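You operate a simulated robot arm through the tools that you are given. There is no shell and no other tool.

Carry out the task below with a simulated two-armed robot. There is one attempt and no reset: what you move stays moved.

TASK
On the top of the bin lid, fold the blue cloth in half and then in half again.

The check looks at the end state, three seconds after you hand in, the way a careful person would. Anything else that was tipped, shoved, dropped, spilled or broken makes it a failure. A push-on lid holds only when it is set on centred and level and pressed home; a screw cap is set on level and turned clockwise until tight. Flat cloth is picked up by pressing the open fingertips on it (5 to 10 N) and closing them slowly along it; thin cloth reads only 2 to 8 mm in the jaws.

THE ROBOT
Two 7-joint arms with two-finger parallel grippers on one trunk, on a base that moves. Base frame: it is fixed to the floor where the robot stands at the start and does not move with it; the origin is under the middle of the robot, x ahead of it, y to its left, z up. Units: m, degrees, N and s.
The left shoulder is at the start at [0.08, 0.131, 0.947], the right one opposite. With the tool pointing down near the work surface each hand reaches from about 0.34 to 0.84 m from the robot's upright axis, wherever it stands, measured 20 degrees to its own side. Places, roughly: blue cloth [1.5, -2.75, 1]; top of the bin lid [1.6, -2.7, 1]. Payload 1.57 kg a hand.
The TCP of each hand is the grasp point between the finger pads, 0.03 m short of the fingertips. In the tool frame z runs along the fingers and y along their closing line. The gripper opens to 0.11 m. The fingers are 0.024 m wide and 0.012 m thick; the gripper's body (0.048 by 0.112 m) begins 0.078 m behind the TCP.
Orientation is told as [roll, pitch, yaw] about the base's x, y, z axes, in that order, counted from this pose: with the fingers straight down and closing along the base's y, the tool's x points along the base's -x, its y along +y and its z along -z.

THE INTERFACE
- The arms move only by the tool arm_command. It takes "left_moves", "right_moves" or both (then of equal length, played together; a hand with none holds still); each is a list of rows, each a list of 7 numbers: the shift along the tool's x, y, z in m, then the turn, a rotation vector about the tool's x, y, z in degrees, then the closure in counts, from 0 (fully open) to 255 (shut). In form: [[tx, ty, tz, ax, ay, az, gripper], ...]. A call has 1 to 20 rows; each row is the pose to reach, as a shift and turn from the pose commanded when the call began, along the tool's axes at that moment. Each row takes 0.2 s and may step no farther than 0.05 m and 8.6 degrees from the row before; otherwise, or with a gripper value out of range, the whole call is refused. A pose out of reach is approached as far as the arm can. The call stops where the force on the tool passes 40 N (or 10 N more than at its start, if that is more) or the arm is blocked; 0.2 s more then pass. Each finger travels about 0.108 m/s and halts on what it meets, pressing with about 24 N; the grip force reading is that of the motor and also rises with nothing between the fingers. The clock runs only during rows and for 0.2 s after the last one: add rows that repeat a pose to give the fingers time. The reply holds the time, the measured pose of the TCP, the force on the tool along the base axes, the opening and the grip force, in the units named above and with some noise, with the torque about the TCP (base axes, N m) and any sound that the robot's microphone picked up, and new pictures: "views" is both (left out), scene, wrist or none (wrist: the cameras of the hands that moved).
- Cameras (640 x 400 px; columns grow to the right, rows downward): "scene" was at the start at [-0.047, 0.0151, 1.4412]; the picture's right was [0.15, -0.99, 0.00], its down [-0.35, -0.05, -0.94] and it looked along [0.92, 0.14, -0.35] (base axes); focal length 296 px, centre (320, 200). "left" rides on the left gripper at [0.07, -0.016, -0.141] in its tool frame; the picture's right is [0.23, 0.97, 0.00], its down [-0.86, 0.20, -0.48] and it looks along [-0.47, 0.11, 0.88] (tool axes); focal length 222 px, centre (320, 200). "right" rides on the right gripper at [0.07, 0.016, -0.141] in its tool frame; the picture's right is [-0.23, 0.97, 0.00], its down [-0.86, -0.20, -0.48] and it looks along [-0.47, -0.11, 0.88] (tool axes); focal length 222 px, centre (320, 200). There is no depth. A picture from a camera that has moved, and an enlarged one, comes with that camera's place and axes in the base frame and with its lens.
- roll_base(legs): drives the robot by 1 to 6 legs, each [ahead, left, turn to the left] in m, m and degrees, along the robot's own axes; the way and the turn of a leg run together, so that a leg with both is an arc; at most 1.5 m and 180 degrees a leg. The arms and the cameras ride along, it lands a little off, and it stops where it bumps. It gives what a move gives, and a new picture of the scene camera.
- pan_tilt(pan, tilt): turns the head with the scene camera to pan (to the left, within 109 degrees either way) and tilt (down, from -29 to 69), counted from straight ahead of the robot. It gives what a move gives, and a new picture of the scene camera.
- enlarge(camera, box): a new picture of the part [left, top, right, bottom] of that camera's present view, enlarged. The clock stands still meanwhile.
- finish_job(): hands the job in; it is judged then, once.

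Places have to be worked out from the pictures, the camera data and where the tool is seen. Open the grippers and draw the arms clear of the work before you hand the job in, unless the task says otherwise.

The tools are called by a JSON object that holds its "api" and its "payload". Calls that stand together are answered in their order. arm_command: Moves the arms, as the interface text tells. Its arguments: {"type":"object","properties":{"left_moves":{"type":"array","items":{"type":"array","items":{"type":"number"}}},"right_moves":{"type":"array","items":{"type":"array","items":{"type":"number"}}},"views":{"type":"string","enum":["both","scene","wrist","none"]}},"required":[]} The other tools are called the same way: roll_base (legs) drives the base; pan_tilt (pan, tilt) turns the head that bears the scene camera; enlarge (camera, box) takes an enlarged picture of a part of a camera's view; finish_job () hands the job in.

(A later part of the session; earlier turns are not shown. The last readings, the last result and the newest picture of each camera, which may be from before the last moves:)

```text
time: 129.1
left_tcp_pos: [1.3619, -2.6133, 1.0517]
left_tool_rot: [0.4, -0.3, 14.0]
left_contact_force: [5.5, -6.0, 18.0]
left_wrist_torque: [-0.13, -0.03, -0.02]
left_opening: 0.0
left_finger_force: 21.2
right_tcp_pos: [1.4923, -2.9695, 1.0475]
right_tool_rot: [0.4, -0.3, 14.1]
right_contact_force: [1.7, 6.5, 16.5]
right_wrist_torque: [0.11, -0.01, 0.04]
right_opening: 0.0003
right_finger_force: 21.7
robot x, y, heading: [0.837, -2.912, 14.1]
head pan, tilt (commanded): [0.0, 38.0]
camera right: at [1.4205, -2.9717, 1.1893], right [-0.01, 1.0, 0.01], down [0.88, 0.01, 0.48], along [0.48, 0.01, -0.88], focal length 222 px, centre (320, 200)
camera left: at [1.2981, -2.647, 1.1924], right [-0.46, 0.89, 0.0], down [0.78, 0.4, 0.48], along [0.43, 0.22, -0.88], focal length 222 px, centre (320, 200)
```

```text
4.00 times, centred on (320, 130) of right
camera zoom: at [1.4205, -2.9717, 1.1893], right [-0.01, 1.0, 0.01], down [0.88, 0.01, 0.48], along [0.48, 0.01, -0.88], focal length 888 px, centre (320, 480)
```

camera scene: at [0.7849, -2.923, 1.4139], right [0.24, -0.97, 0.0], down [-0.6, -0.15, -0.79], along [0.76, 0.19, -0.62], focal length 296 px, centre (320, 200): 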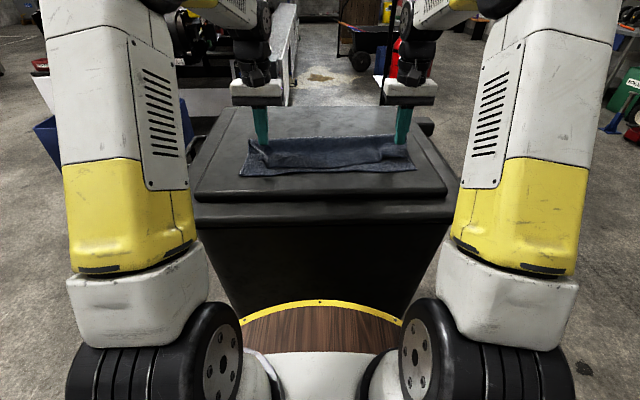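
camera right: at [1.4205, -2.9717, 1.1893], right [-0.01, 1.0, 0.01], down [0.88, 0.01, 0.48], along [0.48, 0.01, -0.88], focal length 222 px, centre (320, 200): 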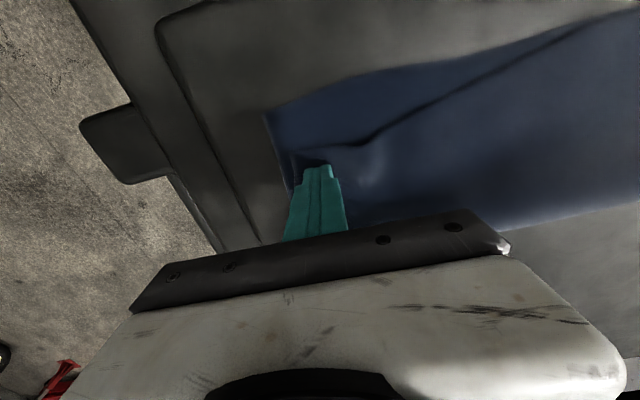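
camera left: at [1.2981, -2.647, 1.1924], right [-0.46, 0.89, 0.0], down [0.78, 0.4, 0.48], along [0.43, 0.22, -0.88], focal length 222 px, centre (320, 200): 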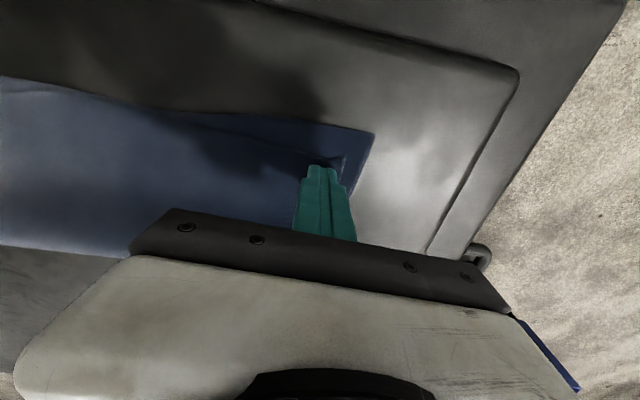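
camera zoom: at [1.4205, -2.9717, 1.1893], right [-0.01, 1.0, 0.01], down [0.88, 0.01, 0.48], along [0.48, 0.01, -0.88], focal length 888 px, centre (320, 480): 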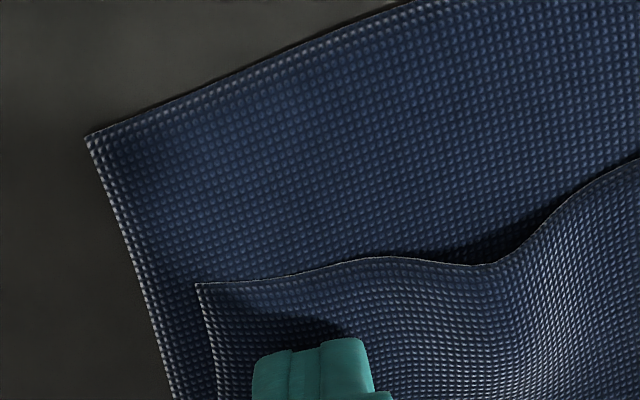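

Very clean: the left corner is now 2.5 cm and 2 cm from its mate, the right 2.3 cm and 3.5 cm. I ease the pressure slightly and drag on to meet the lower corners.

{"api": "arm_command", "payload": {"left_moves": [[0.0025, 0.003, -0.0005, 0, 0, 0, 255], [0.005, 0.006, -0.0005, 0, 0, 0, 255], [0.0075, 0.009, -0.0005, 0, 0, 0, 255], [0.01, 0.012, -0.0005, 0, 0, 0, 255], [0.0125, 0.015, -0.0005, 0, 0, 0, 255], [0.015, 0.018, -0.0005, 0, 0, 0, 255], [0.0175, 0.021, -0.0005, 0, 0, 0, 255], [0.02, 0.024, -0.0005, 0, 0, 0, 255]], "right_moves": [[0.0045, -0.003, -0.0004, 0, 0, 0, 255], [0.009, -0.006, -0.0004, 0, 0, 0, 255], [0.0135, -0.009, -0.0004, 0, 0, 0, 255], [0.018, -0.012, -0.0004, 0, 0, 0, 255], [0.0225, -0.015, -0.0004, 0, 0, 0, 255], [0.027, -0.018, -0.0004, 0, 0, 0, 255], [0.0315, -0.021, -0.0004, 0, 0, 0, 255], [0.036, -0.023, -0.0004, 0, 0, 0, 255]], "views": "none"}}

{"api": "enlarge", "payload": {"camera": "left", "box": [240, 90, 400, 190]}}

{"api": "enlarge", "payload": {"camera": "right", "box": [240, 80, 400, 180]}}

```text
time: 130.9
left_tcp_pos: [1.3363, -2.5939, 1.0512]
left_tool_rot: [0.4, -0.1, 13.9]
left_contact_force: [8.7, -13.3, 24.6]
left_wrist_torque: [-0.49, -0.18, 0.0]
left_opening: 0.0
left_finger_force: 21.4
right_tcp_pos: [1.4627, -3.0008, 1.0468]
right_tool_rot: [0.4, -0.1, 14.0]
right_contact_force: [-1.4, 10.0, 15.8]
right_wrist_torque: [0.39, 0.03, -0.02]
right_opening: 0.0
right_finger_force: 21.3
robot x, y, heading: [0.8367, -2.9146, 14.0]
head pan, tilt (commanded): [0.0, 38.0]
```

```text
4.00 times, centred on (320, 140) of left
camera zoom: at [1.272, -2.6281, 1.1926], right [-0.46, 0.89, 0.01], down [0.78, 0.4, 0.48], along [0.43, 0.22, -0.88], focal length 888 px, centre (320, 440)
```

zoom: 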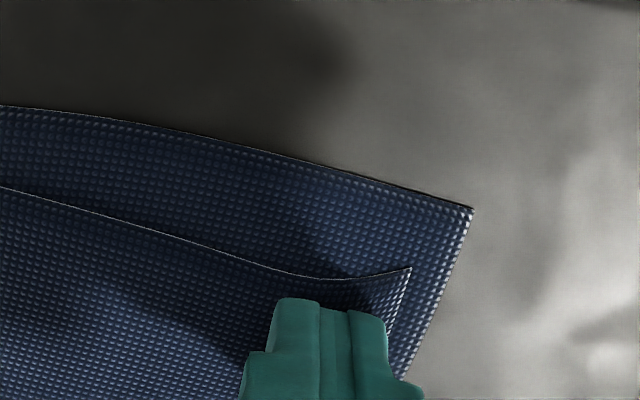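

```text
4.00 times, centred on (320, 130) of right
camera zoom: at [1.391, -3.0034, 1.1891], right [-0.01, 1.0, 0.01], down [0.88, 0.01, 0.48], along [0.48, 0.01, -0.88], focal length 888 px, centre (320, 480)
```

zoom: 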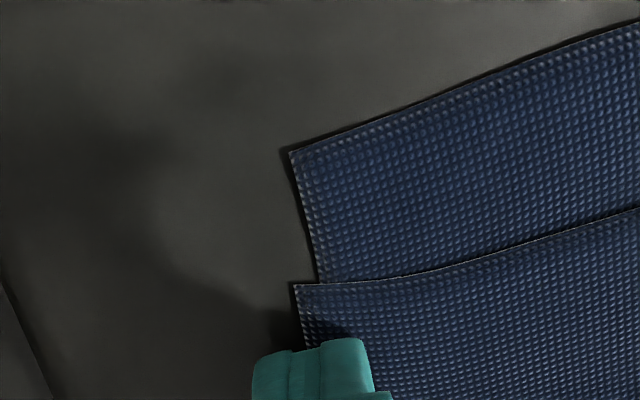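

The side edges now line up. The remaining gap toward me is about 3 cm right and 1.4 cm left, because the lower layer is being dragged along too. I lift off both hands to see how it settles.

{"api": "arm_command", "payload": {"left_moves": [[0, 0, -0.002, 0, 0, 0, 255], [0, 0, -0.01, 0, 0, 0, 255], [0, 0, -0.04, 0, 0, 0, 255], [0, 0, -0.08, 0, 0, 0, 255]], "right_moves": [[0, 0, -0.002, 0, 0, 0, 255], [0, 0, -0.01, 0, 0, 0, 255], [0, 0, -0.04, 0, 0, 0, 255], [0, 0, -0.08, 0, 0, 0, 255]], "views": "none"}}

{"api": "enlarge", "payload": {"camera": "scene", "box": [220, 110, 440, 200]}}

```text
time: 131.9
left_tcp_pos: [1.3344, -2.5943, 1.1302]
left_tool_rot: [0.3, 0.0, 13.9]
left_contact_force: [0.2, 0.0, -0.4]
left_wrist_torque: [0.01, 0.01, 0.02]
left_opening: 0.0
left_finger_force: 21.7
right_tcp_pos: [1.4622, -2.9997, 1.1274]
right_tool_rot: [0.4, 0.0, 14.0]
right_contact_force: [0.8, 0.0, 0.0]
right_wrist_torque: [0.02, 0.02, -0.01]
right_opening: 0.0
right_finger_force: 21.5
robot x, y, heading: [0.8386, -2.9109, 14.0]
head pan, tilt (commanded): [0.0, 38.0]
```

```text
2.91 times, centred on (330, 155) of scene
camera zoom: at [0.785, -2.9229, 1.4139], right [0.24, -0.97, 0.0], down [-0.6, -0.15, -0.79], along [0.76, 0.19, -0.62], focal length 862 px, centre (291, 331)
```

zoom: 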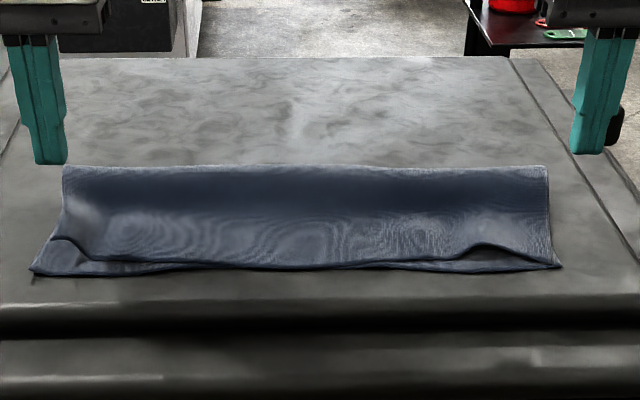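

That is a good first half-fold: the hem meets the lower edge within a few millimetres over most of its length. For the second fold I'll have the left hand take the right short edge and carry it over to the left edge. First I move the right arm up and out of the way.

{"api": "arm_command", "payload": {"right_moves": [[0.005, -0.035, -0.02, 0, 0, 0, 200], [0.01, -0.07, -0.04, 0, 0, 0, 150], [0.015, -0.105, -0.06, 0, 0, 0, 100], [0.02, -0.14, -0.08, 0, 0, 0, 50], [0.02, -0.175, -0.1, 0, 0, 0, 0], [0.02, -0.21, -0.12, 0, 0, 0, 0]], "left_moves": [[0, 0, -0.01, 0, 0, 0, 255], [0, 0, -0.02, 0, 0, 0, 255], [0, 0, -0.03, 0, 0, 0, 255], [0, 0, -0.04, 0, 0, 0, 255], [0, 0, -0.05, 0, 0, 0, 255], [0, 0, -0.05, 0, 0, 0, 255]], "views": "scene"}}

```text
time: 133.3
left_tcp_pos: [1.3365, -2.5937, 1.1817]
left_tool_rot: [0.4, -0.1, 13.9]
left_contact_force: [0.2, 0.7, -0.1]
left_wrist_torque: [0.01, -0.01, 0.0]
left_opening: 0.0002
left_finger_force: 21.5
right_tcp_pos: [1.4932, -3.2088, 1.246]
right_tool_rot: [0.5, 0.0, 14.0]
right_contact_force: [0.2, -0.6, 0.4]
right_wrist_torque: [-0.02, 0.02, 0.0]
right_opening: 0.1097
right_finger_force: 0.0
robot x, y, heading: [0.8375, -2.9117, 14.0]
head pan, tilt (commanded): [0.0, 38.0]
camera scene: at [0.7846, -2.9228, 1.4138], right [0.24, -0.97, 0.0], down [-0.6, -0.15, -0.79], along [0.76, 0.19, -0.62], focal length 296 px, centre (320, 200)
```

scene: 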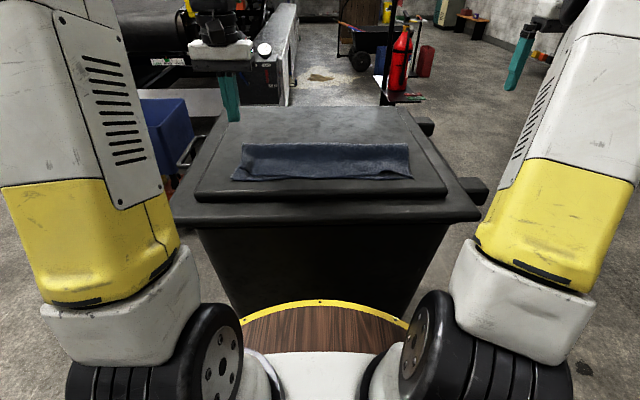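

Right arm is clear. Now the left hand goes over to the right short edge, turning 90° so the jaws close along that edge, opened wide.

{"api": "arm_command", "payload": {"left_moves": [[-0.0045, -0.0338, 0.0, 0, 0, -7.5, 220], [-0.009, -0.0675, 0.0, 0, 0, -15, 190], [-0.0135, -0.1013, 0.0, 0, 0, -22.5, 160], [-0.018, -0.135, 0.0, 0, 0, -30, 130], [-0.0225, -0.1688, 0.0, 0, 0, -37.5, 100], [-0.027, -0.2025, 0.0, 0, 0, -45, 70], [-0.0315, -0.2363, 0.0, 0, 0, -52.5, 40], [-0.036, -0.27, 0.0, 0, 0, -60, 12], [-0.0405, -0.3038, 0.01, 0, 0, -67.5, 12], [-0.045, -0.3375, 0.02, 0, 0, -75, 12], [-0.0495, -0.3713, 0.04, 0, 0, -82.5, 12], [-0.054, -0.405, 0.06, 0, 0, -90, 12]], "views": "both"}}

```text
time: 135.9
left_tcp_pos: [1.4883, -2.9755, 1.12]
left_tool_rot: [-0.2, -0.3, 104.1]
left_contact_force: [-0.9, 0.2, -0.2]
left_wrist_torque: [-0.04, 0.01, 0.0]
left_opening: 0.105
left_finger_force: 0.1
right_tcp_pos: [1.4928, -3.2084, 1.2462]
right_tool_rot: [0.4, -0.2, 14.0]
right_contact_force: [-0.1, 0.4, 0.0]
right_wrist_torque: [-0.05, -0.01, -0.02]
right_opening: 0.1102
right_finger_force: 0.1
robot x, y, heading: [0.8381, -2.9109, 14.1]
head pan, tilt (commanded): [0.0, 38.0]
camera scene: at [0.7845, -2.9228, 1.4138], right [0.24, -0.97, 0.0], down [-0.6, -0.15, -0.79], along [0.76, 0.19, -0.62], focal length 296 px, centre (320, 200)
camera left: at [1.5203, -3.0394, 1.2605], right [-0.89, -0.46, 0.0], down [-0.4, 0.78, 0.48], along [-0.22, 0.43, -0.88], focal length 222 px, centre (320, 200)
```

scene: 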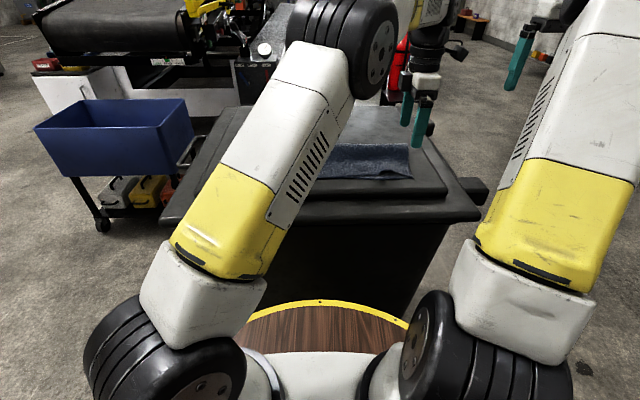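
left: 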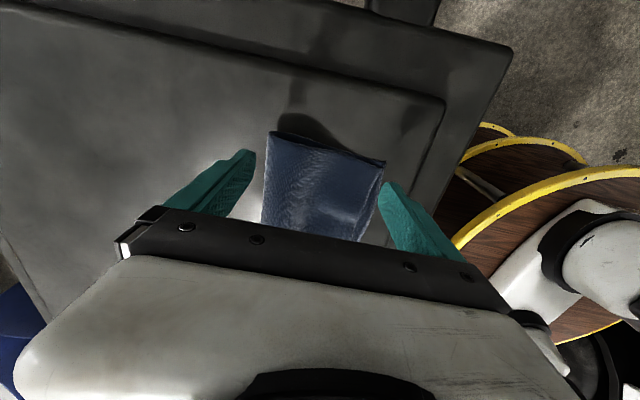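

The left hand is in place over the right short edge; that edge runs from about 5.9 cm beyond to 7.4 cm short of the TCP, and 1 cm outboard. I shift 6 mm inboard and 8 mm toward me, set a 10 cm gap, and descend.

{"api": "arm_command", "payload": {"left_moves": [[-0.006, 0.008, 0.0, 0, 0, 0, 23], [-0.006, 0.008, 0.03, 0, 0, 0, 23], [-0.006, 0.008, 0.055, 0, 0, 0, 23], [-0.006, 0.008, 0.064, 0, 0, 0, 23], [-0.006, 0.008, 0.064, 0, 0, 0, 23]], "views": "wrist"}}

{"api": "enlarge", "payload": {"camera": "left", "box": [200, 90, 440, 240]}}

```text
time: 137.1
left_tcp_pos: [1.4799, -2.9704, 1.0546]
left_tool_rot: [-0.1, -0.4, 103.9]
left_contact_force: [0.2, -0.4, -0.7]
left_wrist_torque: [0.0, -0.05, -0.01]
left_opening: 0.1002
left_finger_force: 0.0
right_tcp_pos: [1.4932, -3.208, 1.2454]
right_tool_rot: [0.4, -0.2, 14.0]
right_contact_force: [0.4, -0.2, 0.4]
right_wrist_torque: [0.0, 0.02, 0.01]
right_opening: 0.1101
right_finger_force: 0.1
robot x, y, heading: [0.8355, -2.9127, 14.2]
head pan, tilt (commanded): [0.0, 38.0]
camera left: at [1.5125, -3.0354, 1.1956], right [-0.89, -0.46, 0.0], down [-0.4, 0.78, 0.48], along [-0.22, 0.43, -0.88], focal length 222 px, centre (320, 200)
```

left: 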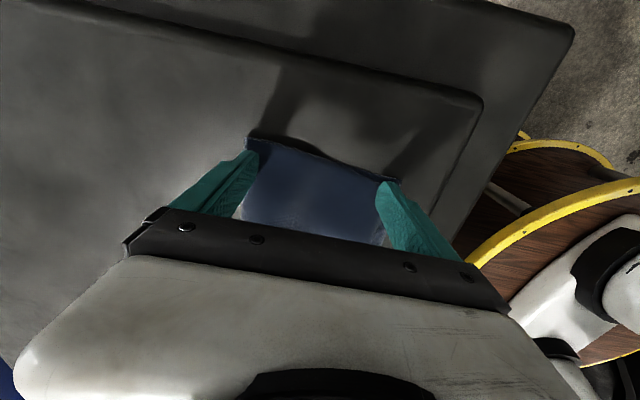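

```text
2.67 times, centred on (320, 165) of left
camera zoom: at [1.5125, -3.0354, 1.1956], right [-0.89, -0.46, 0.0], down [-0.4, 0.78, 0.48], along [-0.22, 0.43, -0.88], focal length 592 px, centre (320, 293)
```

zoom: 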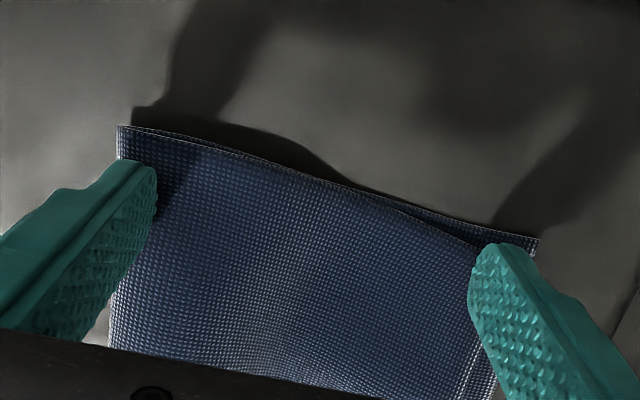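

The two-layer edge lies neatly between the open fingers. I narrow to 9.3 cm so both tips land on cloth, and press down in small steps.

{"api": "arm_command", "payload": {"left_moves": [[0, 0, 0, 0, 0, 0, 40], [0, 0, 0.0015, 0, 0, 0, 40], [0, 0, 0.003, 0, 0, 0, 40], [0, 0, 0.004, 0, 0, 0, 40], [0, 0, 0.004, 0, 0, 0, 40]], "views": "none"}}

```text
time: 138.3
left_tcp_pos: [1.4778, -2.9701, 1.0507]
left_tool_rot: [-0.1, -0.4, 104.1]
left_contact_force: [-0.6, -0.2, 0.3]
left_wrist_torque: [0.02, -0.02, -0.03]
left_opening: 0.0928
left_finger_force: 0.2
right_tcp_pos: [1.4929, -3.2084, 1.2454]
right_tool_rot: [0.4, -0.2, 14.0]
right_contact_force: [0.3, 0.2, 0.2]
right_wrist_torque: [0.01, 0.03, 0.04]
right_opening: 0.11
right_finger_force: 0.0
robot x, y, heading: [0.8354, -2.9133, 14.1]
head pan, tilt (commanded): [0.0, 38.0]
```

{"api": "arm_command", "payload": {"left_moves": [[0, 0, 0.0007, 0, 0, 0, 40], [0, 0, 0.0014, 0, 0, 0, 40], [0, 0, 0.002, 0, 0, 0, 40], [0, 0, 0.002, 0, 0, 0, 40]], "views": "none"}}

```text
time: 139.3
left_tcp_pos: [1.4781, -2.9689, 1.0498]
left_tool_rot: [-0.1, -0.3, 104.0]
left_contact_force: [0.7, -0.1, 3.0]
left_wrist_torque: [-0.02, 0.1, 0.03]
left_opening: 0.0927
left_finger_force: 0.2
right_tcp_pos: [1.4921, -3.2087, 1.2451]
right_tool_rot: [0.4, -0.1, 14.0]
right_contact_force: [0.7, 0.3, -0.3]
right_wrist_torque: [0.02, -0.01, -0.03]
right_opening: 0.1101
right_finger_force: 0.1
robot x, y, heading: [0.8358, -2.9095, 14.0]
head pan, tilt (commanded): [0.0, 38.0]
```

3 N, mostly on the near finger. I roll -0.15° to balance and press a bit more.

{"api": "arm_command", "payload": {"left_moves": [[0, 0, 0.0003, -0.15, 0, 0, 40], [0, 0, 0.0007, -0.15, 0, 0, 40], [0, 0, 0.0009, -0.15, 0, 0, 40], [0, 0, 0.0009, -0.15, 0, 0, 40]], "views": "none"}}

```text
time: 140.3
left_tcp_pos: [1.4776, -2.9699, 1.0488]
left_tool_rot: [0.0, -0.3, 104.1]
left_contact_force: [2.6, -0.4, 14.2]
left_wrist_torque: [-0.05, 0.29, -0.03]
left_opening: 0.0923
left_finger_force: 0.0
right_tcp_pos: [1.4937, -3.2094, 1.2462]
right_tool_rot: [0.4, -0.1, 14.0]
right_contact_force: [0.1, -0.2, 0.2]
right_wrist_torque: [-0.01, 0.05, -0.04]
right_opening: 0.1099
right_finger_force: 0.1
robot x, y, heading: [0.8361, -2.9099, 13.9]
head pan, tilt (commanded): [0.0, 38.0]
```

{"api": "arm_command", "payload": {"left_moves": [[0, 0, 0, -0.06, 0, 0, 40], [0, 0, 0, -0.12, 0, 0, 40], [0, 0, 0, -0.12, 0, 0, 40]], "views": "none"}}

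```text
time: 141.1
left_tcp_pos: [1.4779, -2.9702, 1.0477]
left_tool_rot: [0.0, -0.3, 104.0]
left_contact_force: [5.1, -0.7, 24.4]
left_wrist_torque: [0.05, 0.14, 0.02]
left_opening: 0.0924
left_finger_force: 0.0
right_tcp_pos: [1.4917, -3.2093, 1.2456]
right_tool_rot: [0.4, -0.1, 14.1]
right_contact_force: [-0.5, -0.6, -0.7]
right_wrist_torque: [0.01, 0.01, 0.02]
right_opening: 0.1098
right_finger_force: 0.0
robot x, y, heading: [0.8357, -2.9126, 13.9]
head pan, tilt (commanded): [0.0, 38.0]
```

Balanced but at 24 N; I ease up 0.9 mm and begin closing slowly.

{"api": "arm_command", "payload": {"left_moves": [[0, 0, -0.0005, 0, 0, 0, 40], [0, 0, -0.0009, 0, 0, 0, 40], [0, 0, -0.0009, 0, 0, 0, 44], [0, 0, -0.0009, 0, 0, 0, 48], [0, 0, -0.0009, 0, 0, 0, 52], [0, 0, -0.0009, 0, 0, 0, 56], [0, 0, -0.0009, 0, 0, 0, 60]], "views": "none"}}

{"api": "enlarge", "payload": {"camera": "left", "box": [220, 110, 420, 235]}}

```text
time: 142.7
left_tcp_pos: [1.4765, -2.9696, 1.0492]
left_tool_rot: [0.1, -0.4, 103.9]
left_contact_force: [0.1, -0.2, 25.1]
left_wrist_torque: [0.09, -0.16, 0.01]
left_opening: 0.0834
left_finger_force: 0.0
right_tcp_pos: [1.4923, -3.2088, 1.2469]
right_tool_rot: [0.4, -0.1, 14.1]
right_contact_force: [-0.6, -0.5, 0.4]
right_wrist_torque: [-0.02, 0.0, 0.02]
right_opening: 0.11
right_finger_force: 0.0
robot x, y, heading: [0.8347, -2.9082, 13.9]
head pan, tilt (commanded): [0.0, 38.0]
```

```text
3.20 times, centred on (320, 172) of left
camera zoom: at [1.5105, -3.0349, 1.1895], right [-0.89, -0.46, 0.0], down [-0.4, 0.78, 0.48], along [-0.22, 0.43, -0.87], focal length 711 px, centre (320, 288)
```

zoom: 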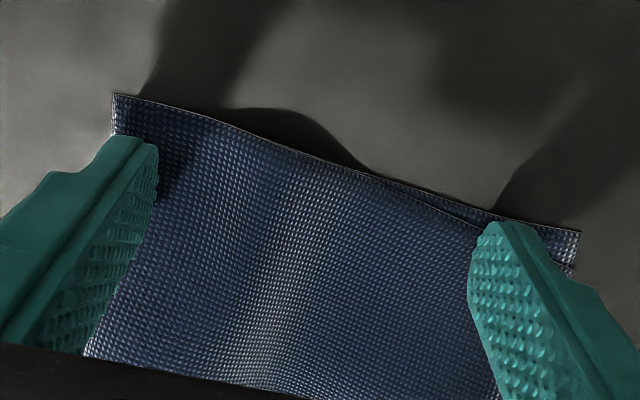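

The edge is starting to arch. I ease a bit more and keep closing.

{"api": "arm_command", "payload": {"left_moves": [[0, 0, -0.0005, 0.04, 0, 0, 64], [0, 0, -0.0007, 0.04, 0, 0, 68], [0, 0, -0.0007, 0.04, 0, 0, 72], [0, 0, -0.0007, 0.04, 0, 0, 76], [0, 0, -0.0007, 0.04, 0, 0, 80], [0, 0, -0.0007, 0.04, 0, 0, 84], [0, 0, -0.0007, 0.04, 0, 0, 88], [0, 0, -0.0007, 0.04, 0, 0, 92]], "views": "none"}}

{"api": "enlarge", "payload": {"camera": "left", "box": [220, 110, 420, 235]}}

```text
time: 144.5
left_tcp_pos: [1.4783, -2.9701, 1.0487]
left_tool_rot: [0.1, -0.4, 104.0]
left_contact_force: [0.0, 0.6, 11.8]
left_wrist_torque: [-0.04, 0.2, 0.0]
left_opening: 0.0707
left_finger_force: 0.1
right_tcp_pos: [1.4937, -3.2077, 1.2466]
right_tool_rot: [0.4, -0.1, 14.0]
right_contact_force: [-0.4, 0.5, -0.3]
right_wrist_torque: [0.0, 0.0, 0.01]
right_opening: 0.1101
right_finger_force: 0.0
robot x, y, heading: [0.8343, -2.9098, 14.0]
head pan, tilt (commanded): [0.0, 38.0]
```

```text
3.20 times, centred on (320, 172) of left
camera zoom: at [1.5111, -3.0349, 1.1899], right [-0.89, -0.46, 0.0], down [-0.4, 0.78, 0.48], along [-0.22, 0.43, -0.87], focal length 711 px, centre (320, 288)
```

zoom: 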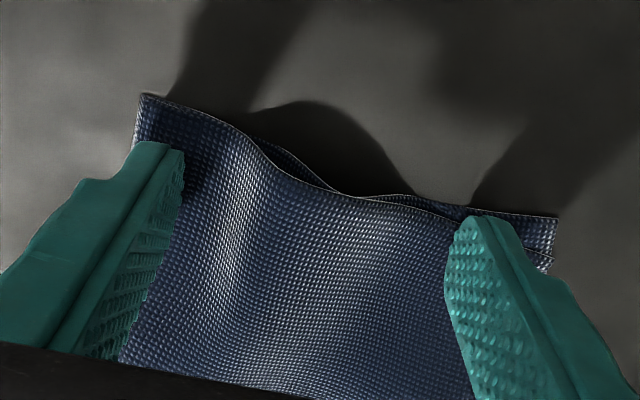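

Both layers are arching up together at 12 N. I continue closing at this setpoint.

{"api": "arm_command", "payload": {"left_moves": [[0, 0, 0, -0.03, 0, 0, 96], [0, 0, 0, -0.03, 0, 0, 100], [0, 0, 0, -0.03, 0, 0, 104], [0, 0, 0, -0.03, 0, 0, 108], [0, 0, 0, -0.03, 0, 0, 112], [0, 0, 0, -0.03, 0, 0, 116], [0, 0, 0, -0.03, 0, 0, 120], [0, 0, 0, -0.03, 0, 0, 124]], "views": "none"}}

{"api": "enlarge", "payload": {"camera": "left", "box": [220, 110, 420, 235]}}

```text
time: 146.3
left_tcp_pos: [1.4774, -2.9712, 1.049]
left_tool_rot: [0.2, -0.4, 104.0]
left_contact_force: [-0.1, 0.0, 11.0]
left_wrist_torque: [0.05, 0.07, 0.01]
left_opening: 0.0559
left_finger_force: 0.0
right_tcp_pos: [1.4933, -3.2089, 1.2463]
right_tool_rot: [0.4, -0.1, 14.0]
right_contact_force: [0.8, 0.0, 0.5]
right_wrist_torque: [0.02, 0.01, 0.03]
right_opening: 0.11
right_finger_force: 0.0
robot x, y, heading: [0.8381, -2.9109, 14.0]
head pan, tilt (commanded): [0.0, 38.0]
```

```text
3.20 times, centred on (320, 172) of left
camera zoom: at [1.5112, -3.0354, 1.1898], right [-0.89, -0.46, 0.0], down [-0.4, 0.78, 0.48], along [-0.22, 0.43, -0.87], focal length 711 px, centre (320, 288)
```

zoom: 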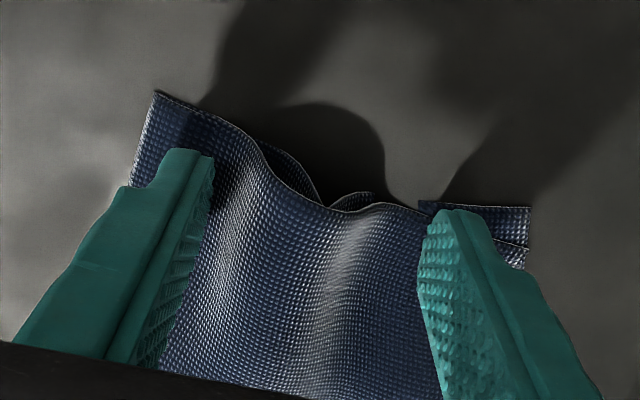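

Excellent, both layers form a ridge, 11 N and balanced. I keep closing.

{"api": "arm_command", "payload": {"left_moves": [[0, 0, 0, 0, 0, 0, 128], [0, 0, 0, 0, 0, 0, 132], [0, 0, 0, 0, 0, 0, 136], [0, 0, 0, 0, 0, 0, 140], [0, 0, 0, 0, 0, 0, 144], [0, 0, 0, 0, 0, 0, 148], [0, 0, 0, 0, 0, 0, 152], [0, 0, 0, 0, 0, 0, 156], [0, 0, 0, 0, 0, 0, 160]], "views": "none"}}

{"api": "enlarge", "payload": {"camera": "left", "box": [220, 110, 420, 235]}}

```text
time: 148.3
left_tcp_pos: [1.4781, -2.9713, 1.0484]
left_tool_rot: [0.2, -0.4, 104.0]
left_contact_force: [0.0, 0.0, 8.4]
left_wrist_torque: [0.01, 0.04, 0.02]
left_opening: 0.0419
left_finger_force: 0.3
right_tcp_pos: [1.4929, -3.2096, 1.2449]
right_tool_rot: [0.4, -0.2, 14.0]
right_contact_force: [0.1, 0.3, 0.8]
right_wrist_torque: [0.02, 0.0, 0.01]
right_opening: 0.1099
right_finger_force: 0.1
robot x, y, heading: [0.8366, -2.9103, 14.1]
head pan, tilt (commanded): [0.0, 38.0]
```

```text
3.20 times, centred on (320, 172) of left
camera zoom: at [1.5112, -3.0354, 1.1898], right [-0.89, -0.46, 0.0], down [-0.4, 0.78, 0.48], along [-0.22, 0.43, -0.87], focal length 711 px, centre (320, 288)
```

zoom: 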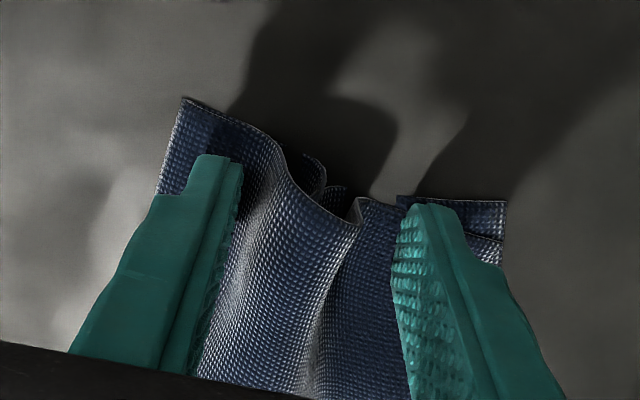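

The ridge is well inside the jaws. I add a trace of press and close fully.

{"api": "arm_command", "payload": {"left_moves": [[0, 0, 0.0002, 0, 0, 0, 164], [0, 0, 0.0003, 0, 0, 0, 168], [0, 0, 0.0003, 0, 0, 0, 172], [0, 0, 0.0003, 0, 0, 0, 176], [0, 0, 0.0003, 0, 0, 0, 180], [0, 0, 0.0003, 0, 0, 0, 184], [0, 0, 0.0003, 0, 0, 0, 188], [0, 0, 0.0003, 0, 0, 0, 192], [0, 0, 0.0003, 0, 0, 0, 197], [0, 0, 0.0003, 0, 0, 0, 202], [0, 0, 0.0003, 0, 0, 0, 207], [0, 0, 0.0003, 0, 0, 0, 213], [0, 0, 0.0003, 0, 0, 0, 220], [0, 0, 0.0003, 0, 0, 0, 227], [0, 0, 0.0003, 0, 0, 0, 235], [0, 0, 0.0003, 0, 0, 0, 245], [0, 0, 0.0003, 0, 0, 0, 255], [0, 0, 0.0003, 0, 0, 0, 255], [0, 0, 0.0003, 0, 0, 0, 255]], "views": "none"}}

{"api": "enlarge", "payload": {"camera": "left", "box": [220, 110, 420, 235]}}

```text
time: 152.3
left_tcp_pos: [1.4777, -2.9707, 1.0487]
left_tool_rot: [0.2, -0.4, 103.9]
left_contact_force: [-0.2, -0.2, 3.5]
left_wrist_torque: [0.02, 0.02, -0.04]
left_opening: 0.0176
left_finger_force: 24.1
right_tcp_pos: [1.4939, -3.2085, 1.2461]
right_tool_rot: [0.4, -0.1, 14.0]
right_contact_force: [-0.5, -0.3, -0.8]
right_wrist_torque: [0.01, 0.01, 0.01]
right_opening: 0.1098
right_finger_force: 0.0
robot x, y, heading: [0.837, -2.9101, 13.8]
head pan, tilt (commanded): [0.0, 38.0]
```

```text
3.20 times, centred on (320, 172) of left
camera zoom: at [1.5111, -3.0348, 1.1899], right [-0.89, -0.46, 0.0], down [-0.4, 0.78, 0.48], along [-0.22, 0.43, -0.87], focal length 711 px, centre (320, 288)
```

zoom: 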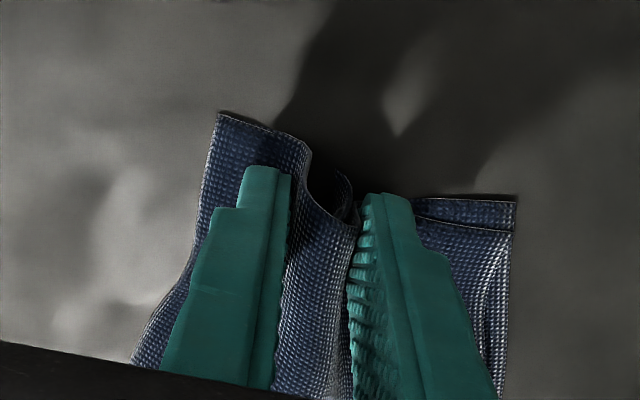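

The jaws hold a thick bunch (17.6 mm at 24 N) with both layers. I lift 3 cm slowly to check.

{"api": "arm_command", "payload": {"left_moves": [[0, 0, -0.003, 0, 0, 0, 255], [0, 0, -0.008, 0, 0, 0, 255], [0, 0, -0.014, 0, 0, 0, 255], [0, 0, -0.022, 0, 0, 0, 255], [0, 0, -0.03, 0, 0, 0, 255]], "views": "both"}}

{"api": "enlarge", "payload": {"camera": "left", "box": [200, 80, 440, 230]}}

```text
time: 153.5
left_tcp_pos: [1.4778, -2.9701, 1.0789]
left_tool_rot: [0.2, -0.5, 104.0]
left_contact_force: [-0.7, 0.7, 0.8]
left_wrist_torque: [0.03, 0.02, -0.02]
left_opening: 0.0171
left_finger_force: 23.8
right_tcp_pos: [1.4934, -3.2082, 1.2457]
right_tool_rot: [0.5, -0.1, 14.0]
right_contact_force: [-0.9, 0.6, 0.6]
right_wrist_torque: [0.01, 0.01, -0.02]
right_opening: 0.1099
right_finger_force: 0.0
robot x, y, heading: [0.8337, -2.9095, 14.2]
head pan, tilt (commanded): [0.0, 38.0]
camera scene: at [0.7848, -2.9231, 1.4139], right [0.24, -0.97, 0.0], down [-0.6, -0.15, -0.79], along [0.76, 0.19, -0.62], focal length 296 px, centre (320, 200)
camera left: at [1.5107, -3.0344, 1.2198], right [-0.89, -0.46, 0.0], down [-0.4, 0.78, 0.48], along [-0.22, 0.43, -0.87], focal length 222 px, centre (320, 200)
```

scene: 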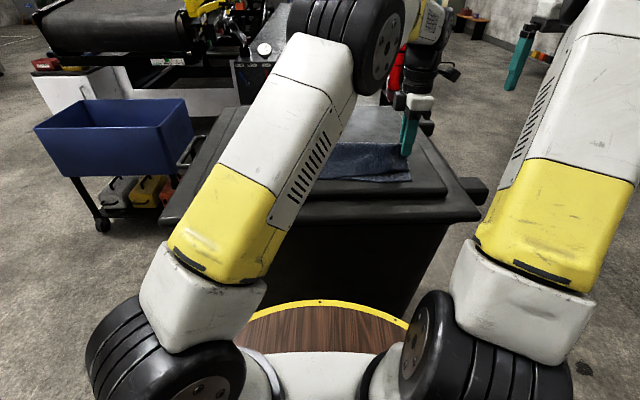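
left: 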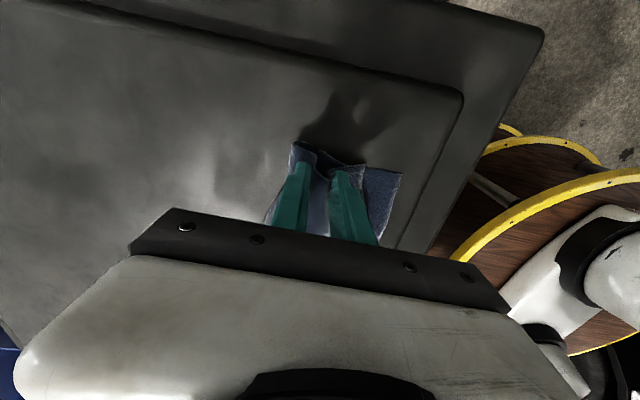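

```text
2.67 times, centred on (320, 155) of left
camera zoom: at [1.5107, -3.0344, 1.2198], right [-0.89, -0.46, 0.0], down [-0.4, 0.78, 0.48], along [-0.22, 0.43, -0.87], focal length 592 px, centre (320, 320)
```

zoom: 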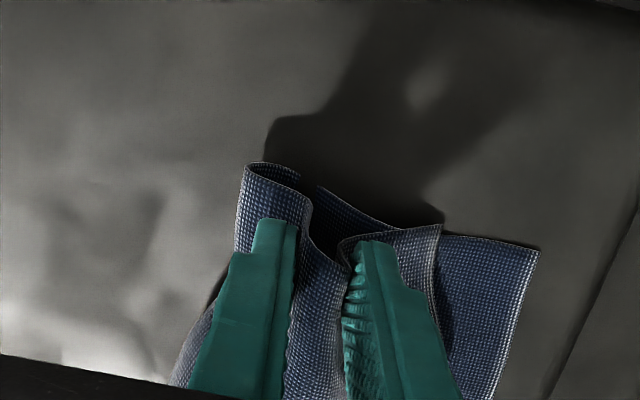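

{"api": "enlarge", "payload": {"camera": "scene", "box": [330, 90, 458, 190]}}

```text
4.00 times, centred on (394, 140) of scene
camera zoom: at [0.7848, -2.9231, 1.4139], right [0.24, -0.97, 0.0], down [-0.6, -0.15, -0.79], along [0.76, 0.19, -0.62], focal length 1185 px, centre (24, 440)
```

zoom: 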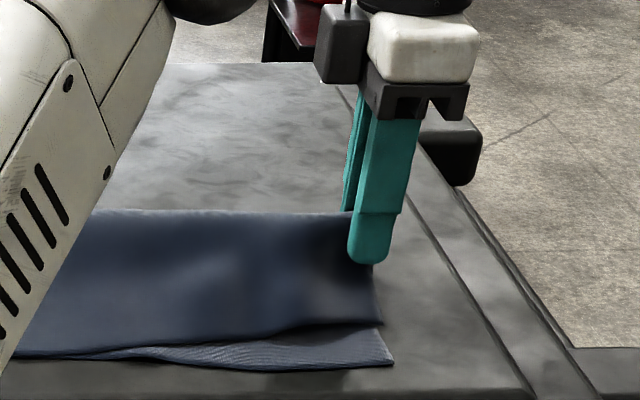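

The top layer is up; I need to know whether the lower layer is in the grip too. I lift another 4 cm and look.

{"api": "arm_command", "payload": {"left_moves": [[-0.005, 0, -0.01, 0, 0, 0, 255], [-0.01, 0, -0.02, 0, 0, 0, 255], [-0.015, 0, -0.03, 0, 0, 0, 255], [-0.02, 0, -0.04, 0, 0, 0, 255]], "views": "none"}}

{"api": "enlarge", "payload": {"camera": "scene", "box": [330, 90, 458, 190]}}

{"api": "enlarge", "payload": {"camera": "left", "box": [200, 80, 440, 230]}}

```text
time: 154.5
left_tcp_pos: [1.4733, -2.9518, 1.1191]
left_tool_rot: [0.2, -0.3, 104.0]
left_contact_force: [0.5, 0.3, -0.3]
left_wrist_torque: [-0.03, 0.0, -0.01]
left_opening: 0.0174
left_finger_force: 24.3
right_tcp_pos: [1.493, -3.2092, 1.2453]
right_tool_rot: [0.5, -0.1, 14.0]
right_contact_force: [-0.1, -0.3, 0.3]
right_wrist_torque: [0.05, 0.01, 0.0]
right_opening: 0.11
right_finger_force: 0.2
robot x, y, heading: [0.8336, -2.9088, 14.0]
head pan, tilt (commanded): [0.0, 38.0]
```

```text
4.00 times, centred on (394, 140) of scene
camera zoom: at [0.7848, -2.9232, 1.4139], right [0.24, -0.97, 0.0], down [-0.6, -0.15, -0.79], along [0.76, 0.19, -0.62], focal length 1185 px, centre (24, 440)
```

zoom: 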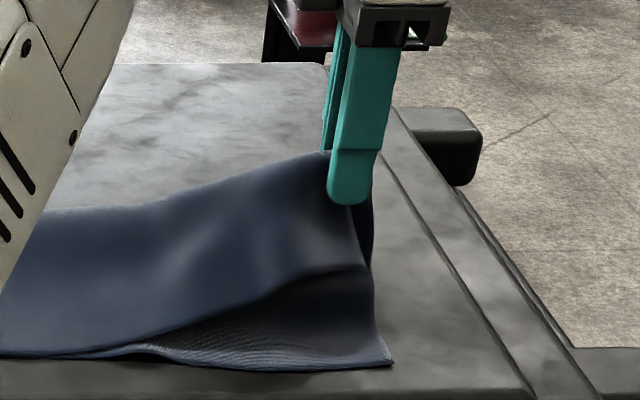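

```text
2.67 times, centred on (320, 155) of left
camera zoom: at [1.5058, -3.016, 1.2603], right [-0.89, -0.46, 0.0], down [-0.4, 0.78, 0.49], along [-0.22, 0.43, -0.87], focal length 592 px, centre (320, 320)
```

zoom: 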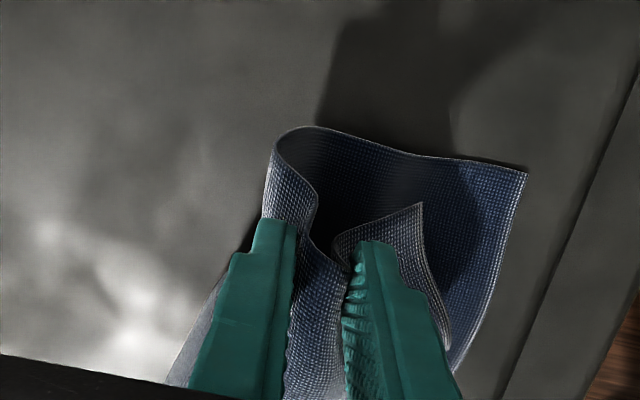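

Only the top layer is pinched; the lower one slipped out of the ridge. I set it back down where it was and open the jaws slowly while touching, to spread the layer out again.

{"api": "arm_command", "payload": {"left_moves": [[0.015, 0, 0.025, 0, 0, 0, 255], [0.02, 0, 0.05, 0, 0, 0, 255], [0.02, 0, 0.066, 0, 0, 0, 255], [0.02, 0, 0.069, 0, 0, 0, 240], [0.02, 0, 0.069, 0, 0, 0, 220], [0.02, 0, 0.069, 0, 0, 0, 200], [0.02, 0, 0.069, 0, 0, 0, 180], [0.02, 0, 0.069, 0, 0, 0, 160], [0.02, 0, 0.069, 0, 0, 0, 140], [0.02, 0, 0.069, 0, 0, 0, 120], [0.02, 0, 0.069, 0, 0, 0, 100], [0.02, 0, 0.069, 0, 0, 0, 80], [0.02, 0, 0.069, 0, 0, 0, 60], [0.02, 0, 0.069, 0, 0, 0, 40], [0.02, 0, 0.068, 0, 0, 0, 20], [0.02, 0, 0.065, 0, 0, 0, 5]], "views": "wrist"}}

{"api": "enlarge", "payload": {"camera": "left", "box": [200, 90, 440, 240]}}

{"api": "enlarge", "payload": {"camera": "scene", "box": [300, 100, 440, 200]}}

```text
time: 157.9
left_tcp_pos: [1.4779, -2.9705, 1.0536]
left_tool_rot: [0.1, -0.4, 104.0]
left_contact_force: [-0.5, 0.0, -0.1]
left_wrist_torque: [-0.03, 0.01, 0.02]
left_opening: 0.1078
left_finger_force: 0.0
right_tcp_pos: [1.4939, -3.2094, 1.2448]
right_tool_rot: [0.3, 0.0, 14.0]
right_contact_force: [-1.3, 0.3, -0.5]
right_wrist_torque: [-0.04, -0.01, -0.01]
right_opening: 0.1101
right_finger_force: 0.1
robot x, y, heading: [0.8349, -2.9115, 14.0]
head pan, tilt (commanded): [0.0, 38.0]
camera left: at [1.5109, -3.0352, 1.1945], right [-0.89, -0.46, 0.0], down [-0.4, 0.78, 0.48], along [-0.22, 0.43, -0.87], focal length 222 px, centre (320, 200)
```

left: 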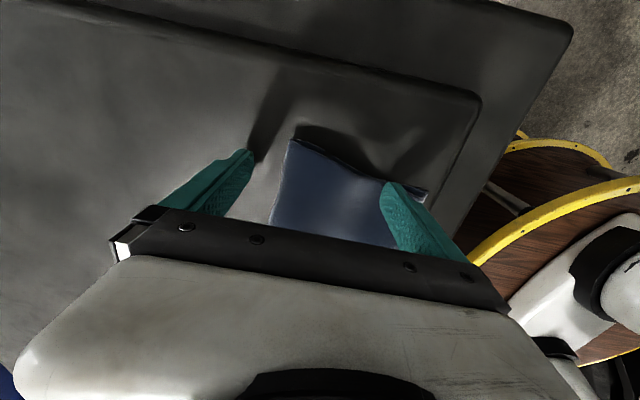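

```text
2.67 times, centred on (320, 165) of left
camera zoom: at [1.5109, -3.0352, 1.1945], right [-0.89, -0.46, 0.0], down [-0.4, 0.78, 0.48], along [-0.22, 0.43, -0.87], focal length 592 px, centre (320, 293)
```

zoom: 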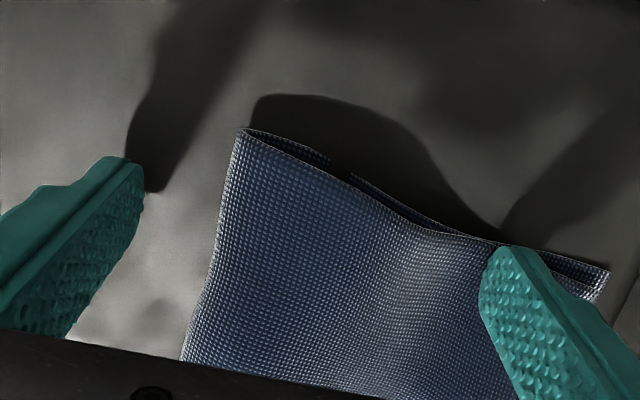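

```text
4.00 times, centred on (370, 150) of scene
camera zoom: at [0.7847, -2.9231, 1.4139], right [0.24, -0.97, 0.0], down [-0.6, -0.15, -0.79], along [0.76, 0.19, -0.62], focal length 1185 px, centre (120, 400)
```

zoom: 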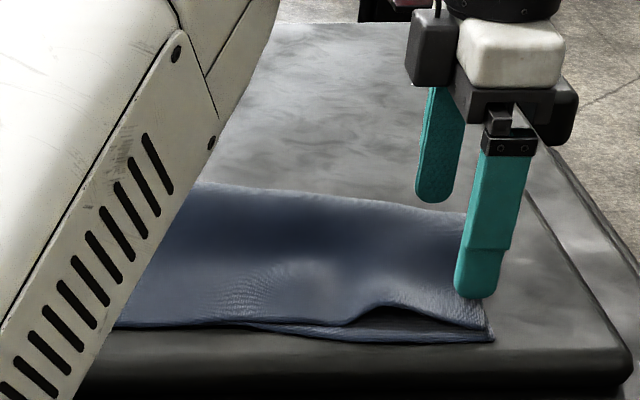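

Setting down shifted the right end a little toward me; it now runs from about (f 0.639, r 0.242) at the crease to (f 0.515, r 0.218) at the near corner. This time I'll close across the edge, with the outer finger standing outside on the bare lid so it pushes both layers. I lift and turn the left hand accordingly.

{"api": "arm_command", "payload": {"left_moves": [[0, 0, -0.02, 0, 0, 0, 12], [0, 0, -0.04, 0, 0, 8.4, 12], [-0.0031, 0.0024, -0.06, 0, 0, 16.8, 12], [-0.0062, 0.0047, -0.06, 0, 0, 25.3, 12], [-0.0093, 0.0071, -0.06, 0, 0, 33.7, 12], [-0.0124, 0.0094, -0.06, 0, 0, 42.1, 12], [-0.0155, 0.0118, -0.06, 0, 0, 50.5, 12], [-0.0186, 0.0142, -0.06, 0, 0, 58.9, 12], [-0.0217, 0.0165, -0.06, 0, 0, 67.3, 12], [-0.0248, 0.0189, -0.06, 0, 0, 75.8, 12], [-0.0279, 0.0212, -0.06, 0, 0, 84.2, 12], [-0.031, 0.0236, -0.06, 0, 0, 92.6, 12], [-0.031, 0.0236, -0.06, 0, 0, 101, 12]], "views": "both"}}

{"api": "enlarge", "payload": {"camera": "left", "box": [160, 40, 480, 240]}}

```text
time: 160.7
left_tcp_pos: [1.4481, -2.9458, 1.1127]
left_tool_rot: [0.4, 0.2, 2.9]
left_contact_force: [0.4, -0.3, -0.2]
left_wrist_torque: [-0.03, 0.0, -0.02]
left_opening: 0.105
left_finger_force: 0.0
right_tcp_pos: [1.492, -3.209, 1.2459]
right_tool_rot: [0.4, -0.1, 13.9]
right_contact_force: [0.3, 0.7, 0.7]
right_wrist_torque: [0.0, -0.02, -0.01]
right_opening: 0.1101
right_finger_force: 0.0
robot x, y, heading: [0.8333, -2.9099, 13.9]
head pan, tilt (commanded): [0.0, 38.0]
camera scene: at [0.7847, -2.9231, 1.4138], right [0.24, -0.97, 0.0], down [-0.6, -0.15, -0.79], along [0.76, 0.19, -0.62], focal length 296 px, centre (320, 200)
camera left: at [1.3798, -2.9668, 1.2556], right [-0.28, 0.96, 0.01], down [0.85, 0.24, 0.48], along [0.46, 0.14, -0.88], focal length 222 px, centre (320, 200)
```

scene: 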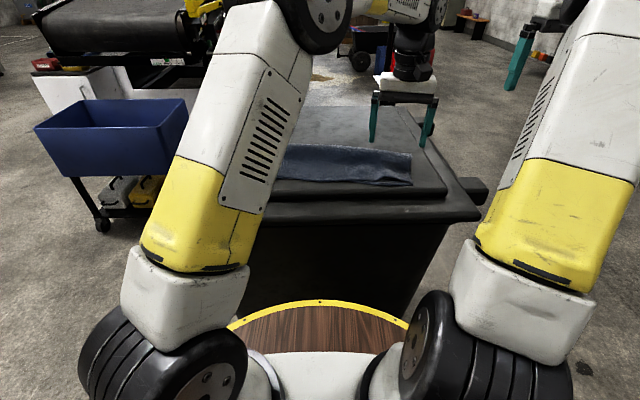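
left: 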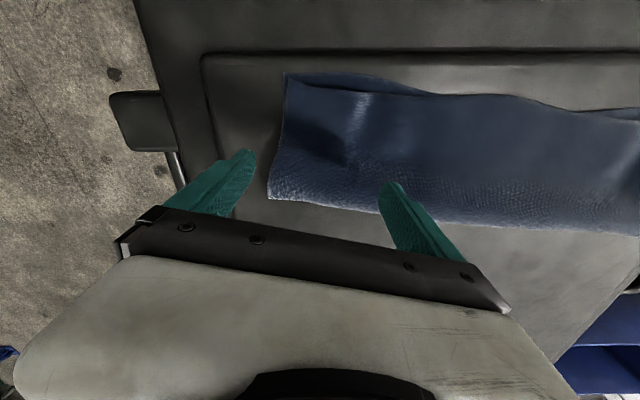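

```text
2.00 times, centred on (320, 140) of left
camera zoom: at [1.3798, -2.9668, 1.2556], right [-0.28, 0.96, 0.01], down [0.85, 0.24, 0.48], along [0.46, 0.14, -0.88], focal length 444 px, centre (320, 320)
```

zoom: 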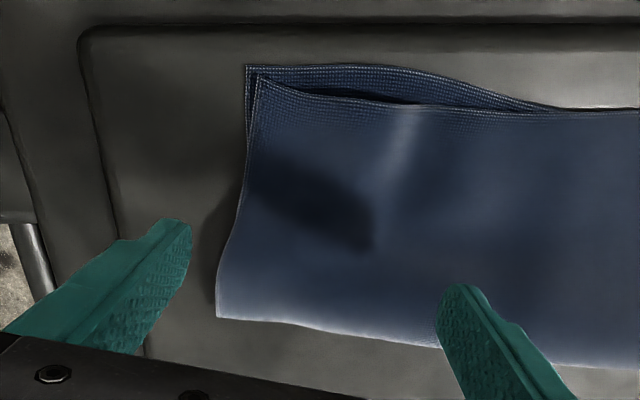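

This is a fine view: both layers' right edges lie parallel to the finger faces, with the outer finger about 6 mm outside them. I roll -1.6° so the outer tip can reach the bare lid while the inner rests on the cloth, and descend.

{"api": "arm_command", "payload": {"left_moves": [[0, 0, 0.02, -0.8, 0, 0, 12], [-0.001, 0, 0.045, -1.6, 0, 0, 12], [-0.001, 0, 0.055, -1.6, 0, 0, 12], [-0.001, 0, 0.059, -1.6, 0, 0, 12], [-0.001, 0, 0.059, -1.6, 0, 0, 12]], "views": "wrist"}}

{"api": "enlarge", "payload": {"camera": "left", "box": [200, 90, 440, 240]}}

```text
time: 161.9
left_tcp_pos: [1.4497, -2.9447, 1.0549]
left_tool_rot: [1.9, 0.3, 3.0]
left_contact_force: [0.3, -0.3, -0.1]
left_wrist_torque: [-0.02, 0.01, 0.02]
left_opening: 0.1048
left_finger_force: 0.0
right_tcp_pos: [1.4939, -3.2081, 1.2468]
right_tool_rot: [0.5, -0.1, 14.0]
right_contact_force: [0.4, 0.5, -0.4]
right_wrist_torque: [-0.01, 0.01, 0.01]
right_opening: 0.1099
right_finger_force: 0.1
robot x, y, heading: [0.834, -2.9122, 13.9]
head pan, tilt (commanded): [0.0, 38.0]
camera left: at [1.3808, -2.971, 1.1965], right [-0.28, 0.96, 0.03], down [0.85, 0.23, 0.48], along [0.45, 0.16, -0.88], focal length 222 px, centre (320, 200)
```

left: 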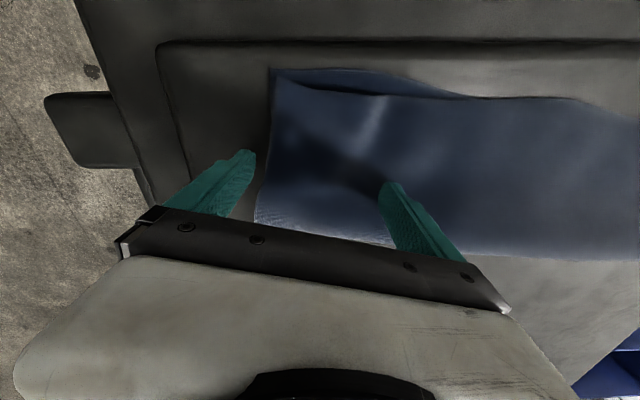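

```text
2.67 times, centred on (320, 165) of left
camera zoom: at [1.3808, -2.971, 1.1965], right [-0.28, 0.96, 0.03], down [0.85, 0.23, 0.48], along [0.45, 0.16, -0.88], focal length 592 px, centre (320, 293)
```

zoom: 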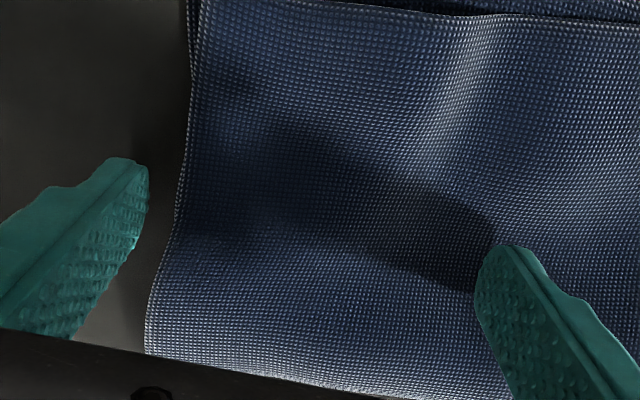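

The outer finger stands about 1 cm outside both edges, mid-way along the end. I press down gently.

{"api": "arm_command", "payload": {"left_moves": [[0, 0, 0.0015, 0, 0, 0, 12], [0, 0, 0.003, 0, 0, 0, 12], [0, 0, 0.004, 0, 0, 0, 12], [0, 0, 0.005, 0, 0, 0, 12], [0, 0, 0.005, 0, 0, 0, 12]], "views": "none"}}

```text
time: 163.1
left_tcp_pos: [1.4492, -2.9458, 1.0497]
left_tool_rot: [1.9, 0.2, 3.1]
left_contact_force: [0.5, -0.3, 0.6]
left_wrist_torque: [0.0, 0.0, -0.01]
left_opening: 0.1047
left_finger_force: 0.1
right_tcp_pos: [1.4932, -3.208, 1.2456]
right_tool_rot: [0.5, -0.1, 14.1]
right_contact_force: [-0.1, 0.1, 0.0]
right_wrist_torque: [-0.03, 0.01, 0.0]
right_opening: 0.11
right_finger_force: 0.1
robot x, y, heading: [0.8374, -2.9099, 14.0]
head pan, tilt (commanded): [0.0, 38.0]
```

{"api": "arm_command", "payload": {"left_moves": [[0, 0, 0.0008, 0, 0, 0, 12], [0, 0, 0.0016, 0, 0, 0, 12], [0, 0, 0.002, 0, 0, 0, 12], [0, 0, 0.002, 0, 0, 0, 12]], "views": "none"}}

```text
time: 164.1
left_tcp_pos: [1.45, -2.9464, 1.0477]
left_tool_rot: [2.0, 0.2, 3.1]
left_contact_force: [0.7, -0.3, -0.5]
left_wrist_torque: [0.0, 0.01, 0.02]
left_opening: 0.1053
left_finger_force: 0.0
right_tcp_pos: [1.493, -3.2083, 1.2453]
right_tool_rot: [0.5, 0.0, 14.0]
right_contact_force: [0.9, -0.5, -0.2]
right_wrist_torque: [0.0, -0.01, 0.02]
right_opening: 0.11
right_finger_force: 0.1
robot x, y, heading: [0.8342, -2.9127, 14.1]
head pan, tilt (commanded): [0.0, 38.0]
```

{"api": "arm_command", "payload": {"left_moves": [[0, 0, 0.0007, 0, 0, 0, 12], [0, 0, 0.0014, 0, 0, 0, 12], [0, 0, 0.002, 0, 0, 0, 12], [0, 0, 0.002, 0, 0, 0, 12]], "views": "none"}}

```text
time: 165.1
left_tcp_pos: [1.4482, -2.9463, 1.0479]
left_tool_rot: [1.8, 0.0, 3.1]
left_contact_force: [1.0, 1.1, 22.7]
left_wrist_torque: [-1.26, -0.05, 0.03]
left_opening: 0.104
left_finger_force: 0.1
right_tcp_pos: [1.4924, -3.2076, 1.247]
right_tool_rot: [0.4, -0.1, 14.0]
right_contact_force: [-0.4, -0.2, 1.2]
right_wrist_torque: [0.01, -0.02, -0.01]
right_opening: 0.1099
right_finger_force: 0.0
robot x, y, heading: [0.8418, -2.9084, 14.1]
head pan, tilt (commanded): [0.0, 38.0]
```

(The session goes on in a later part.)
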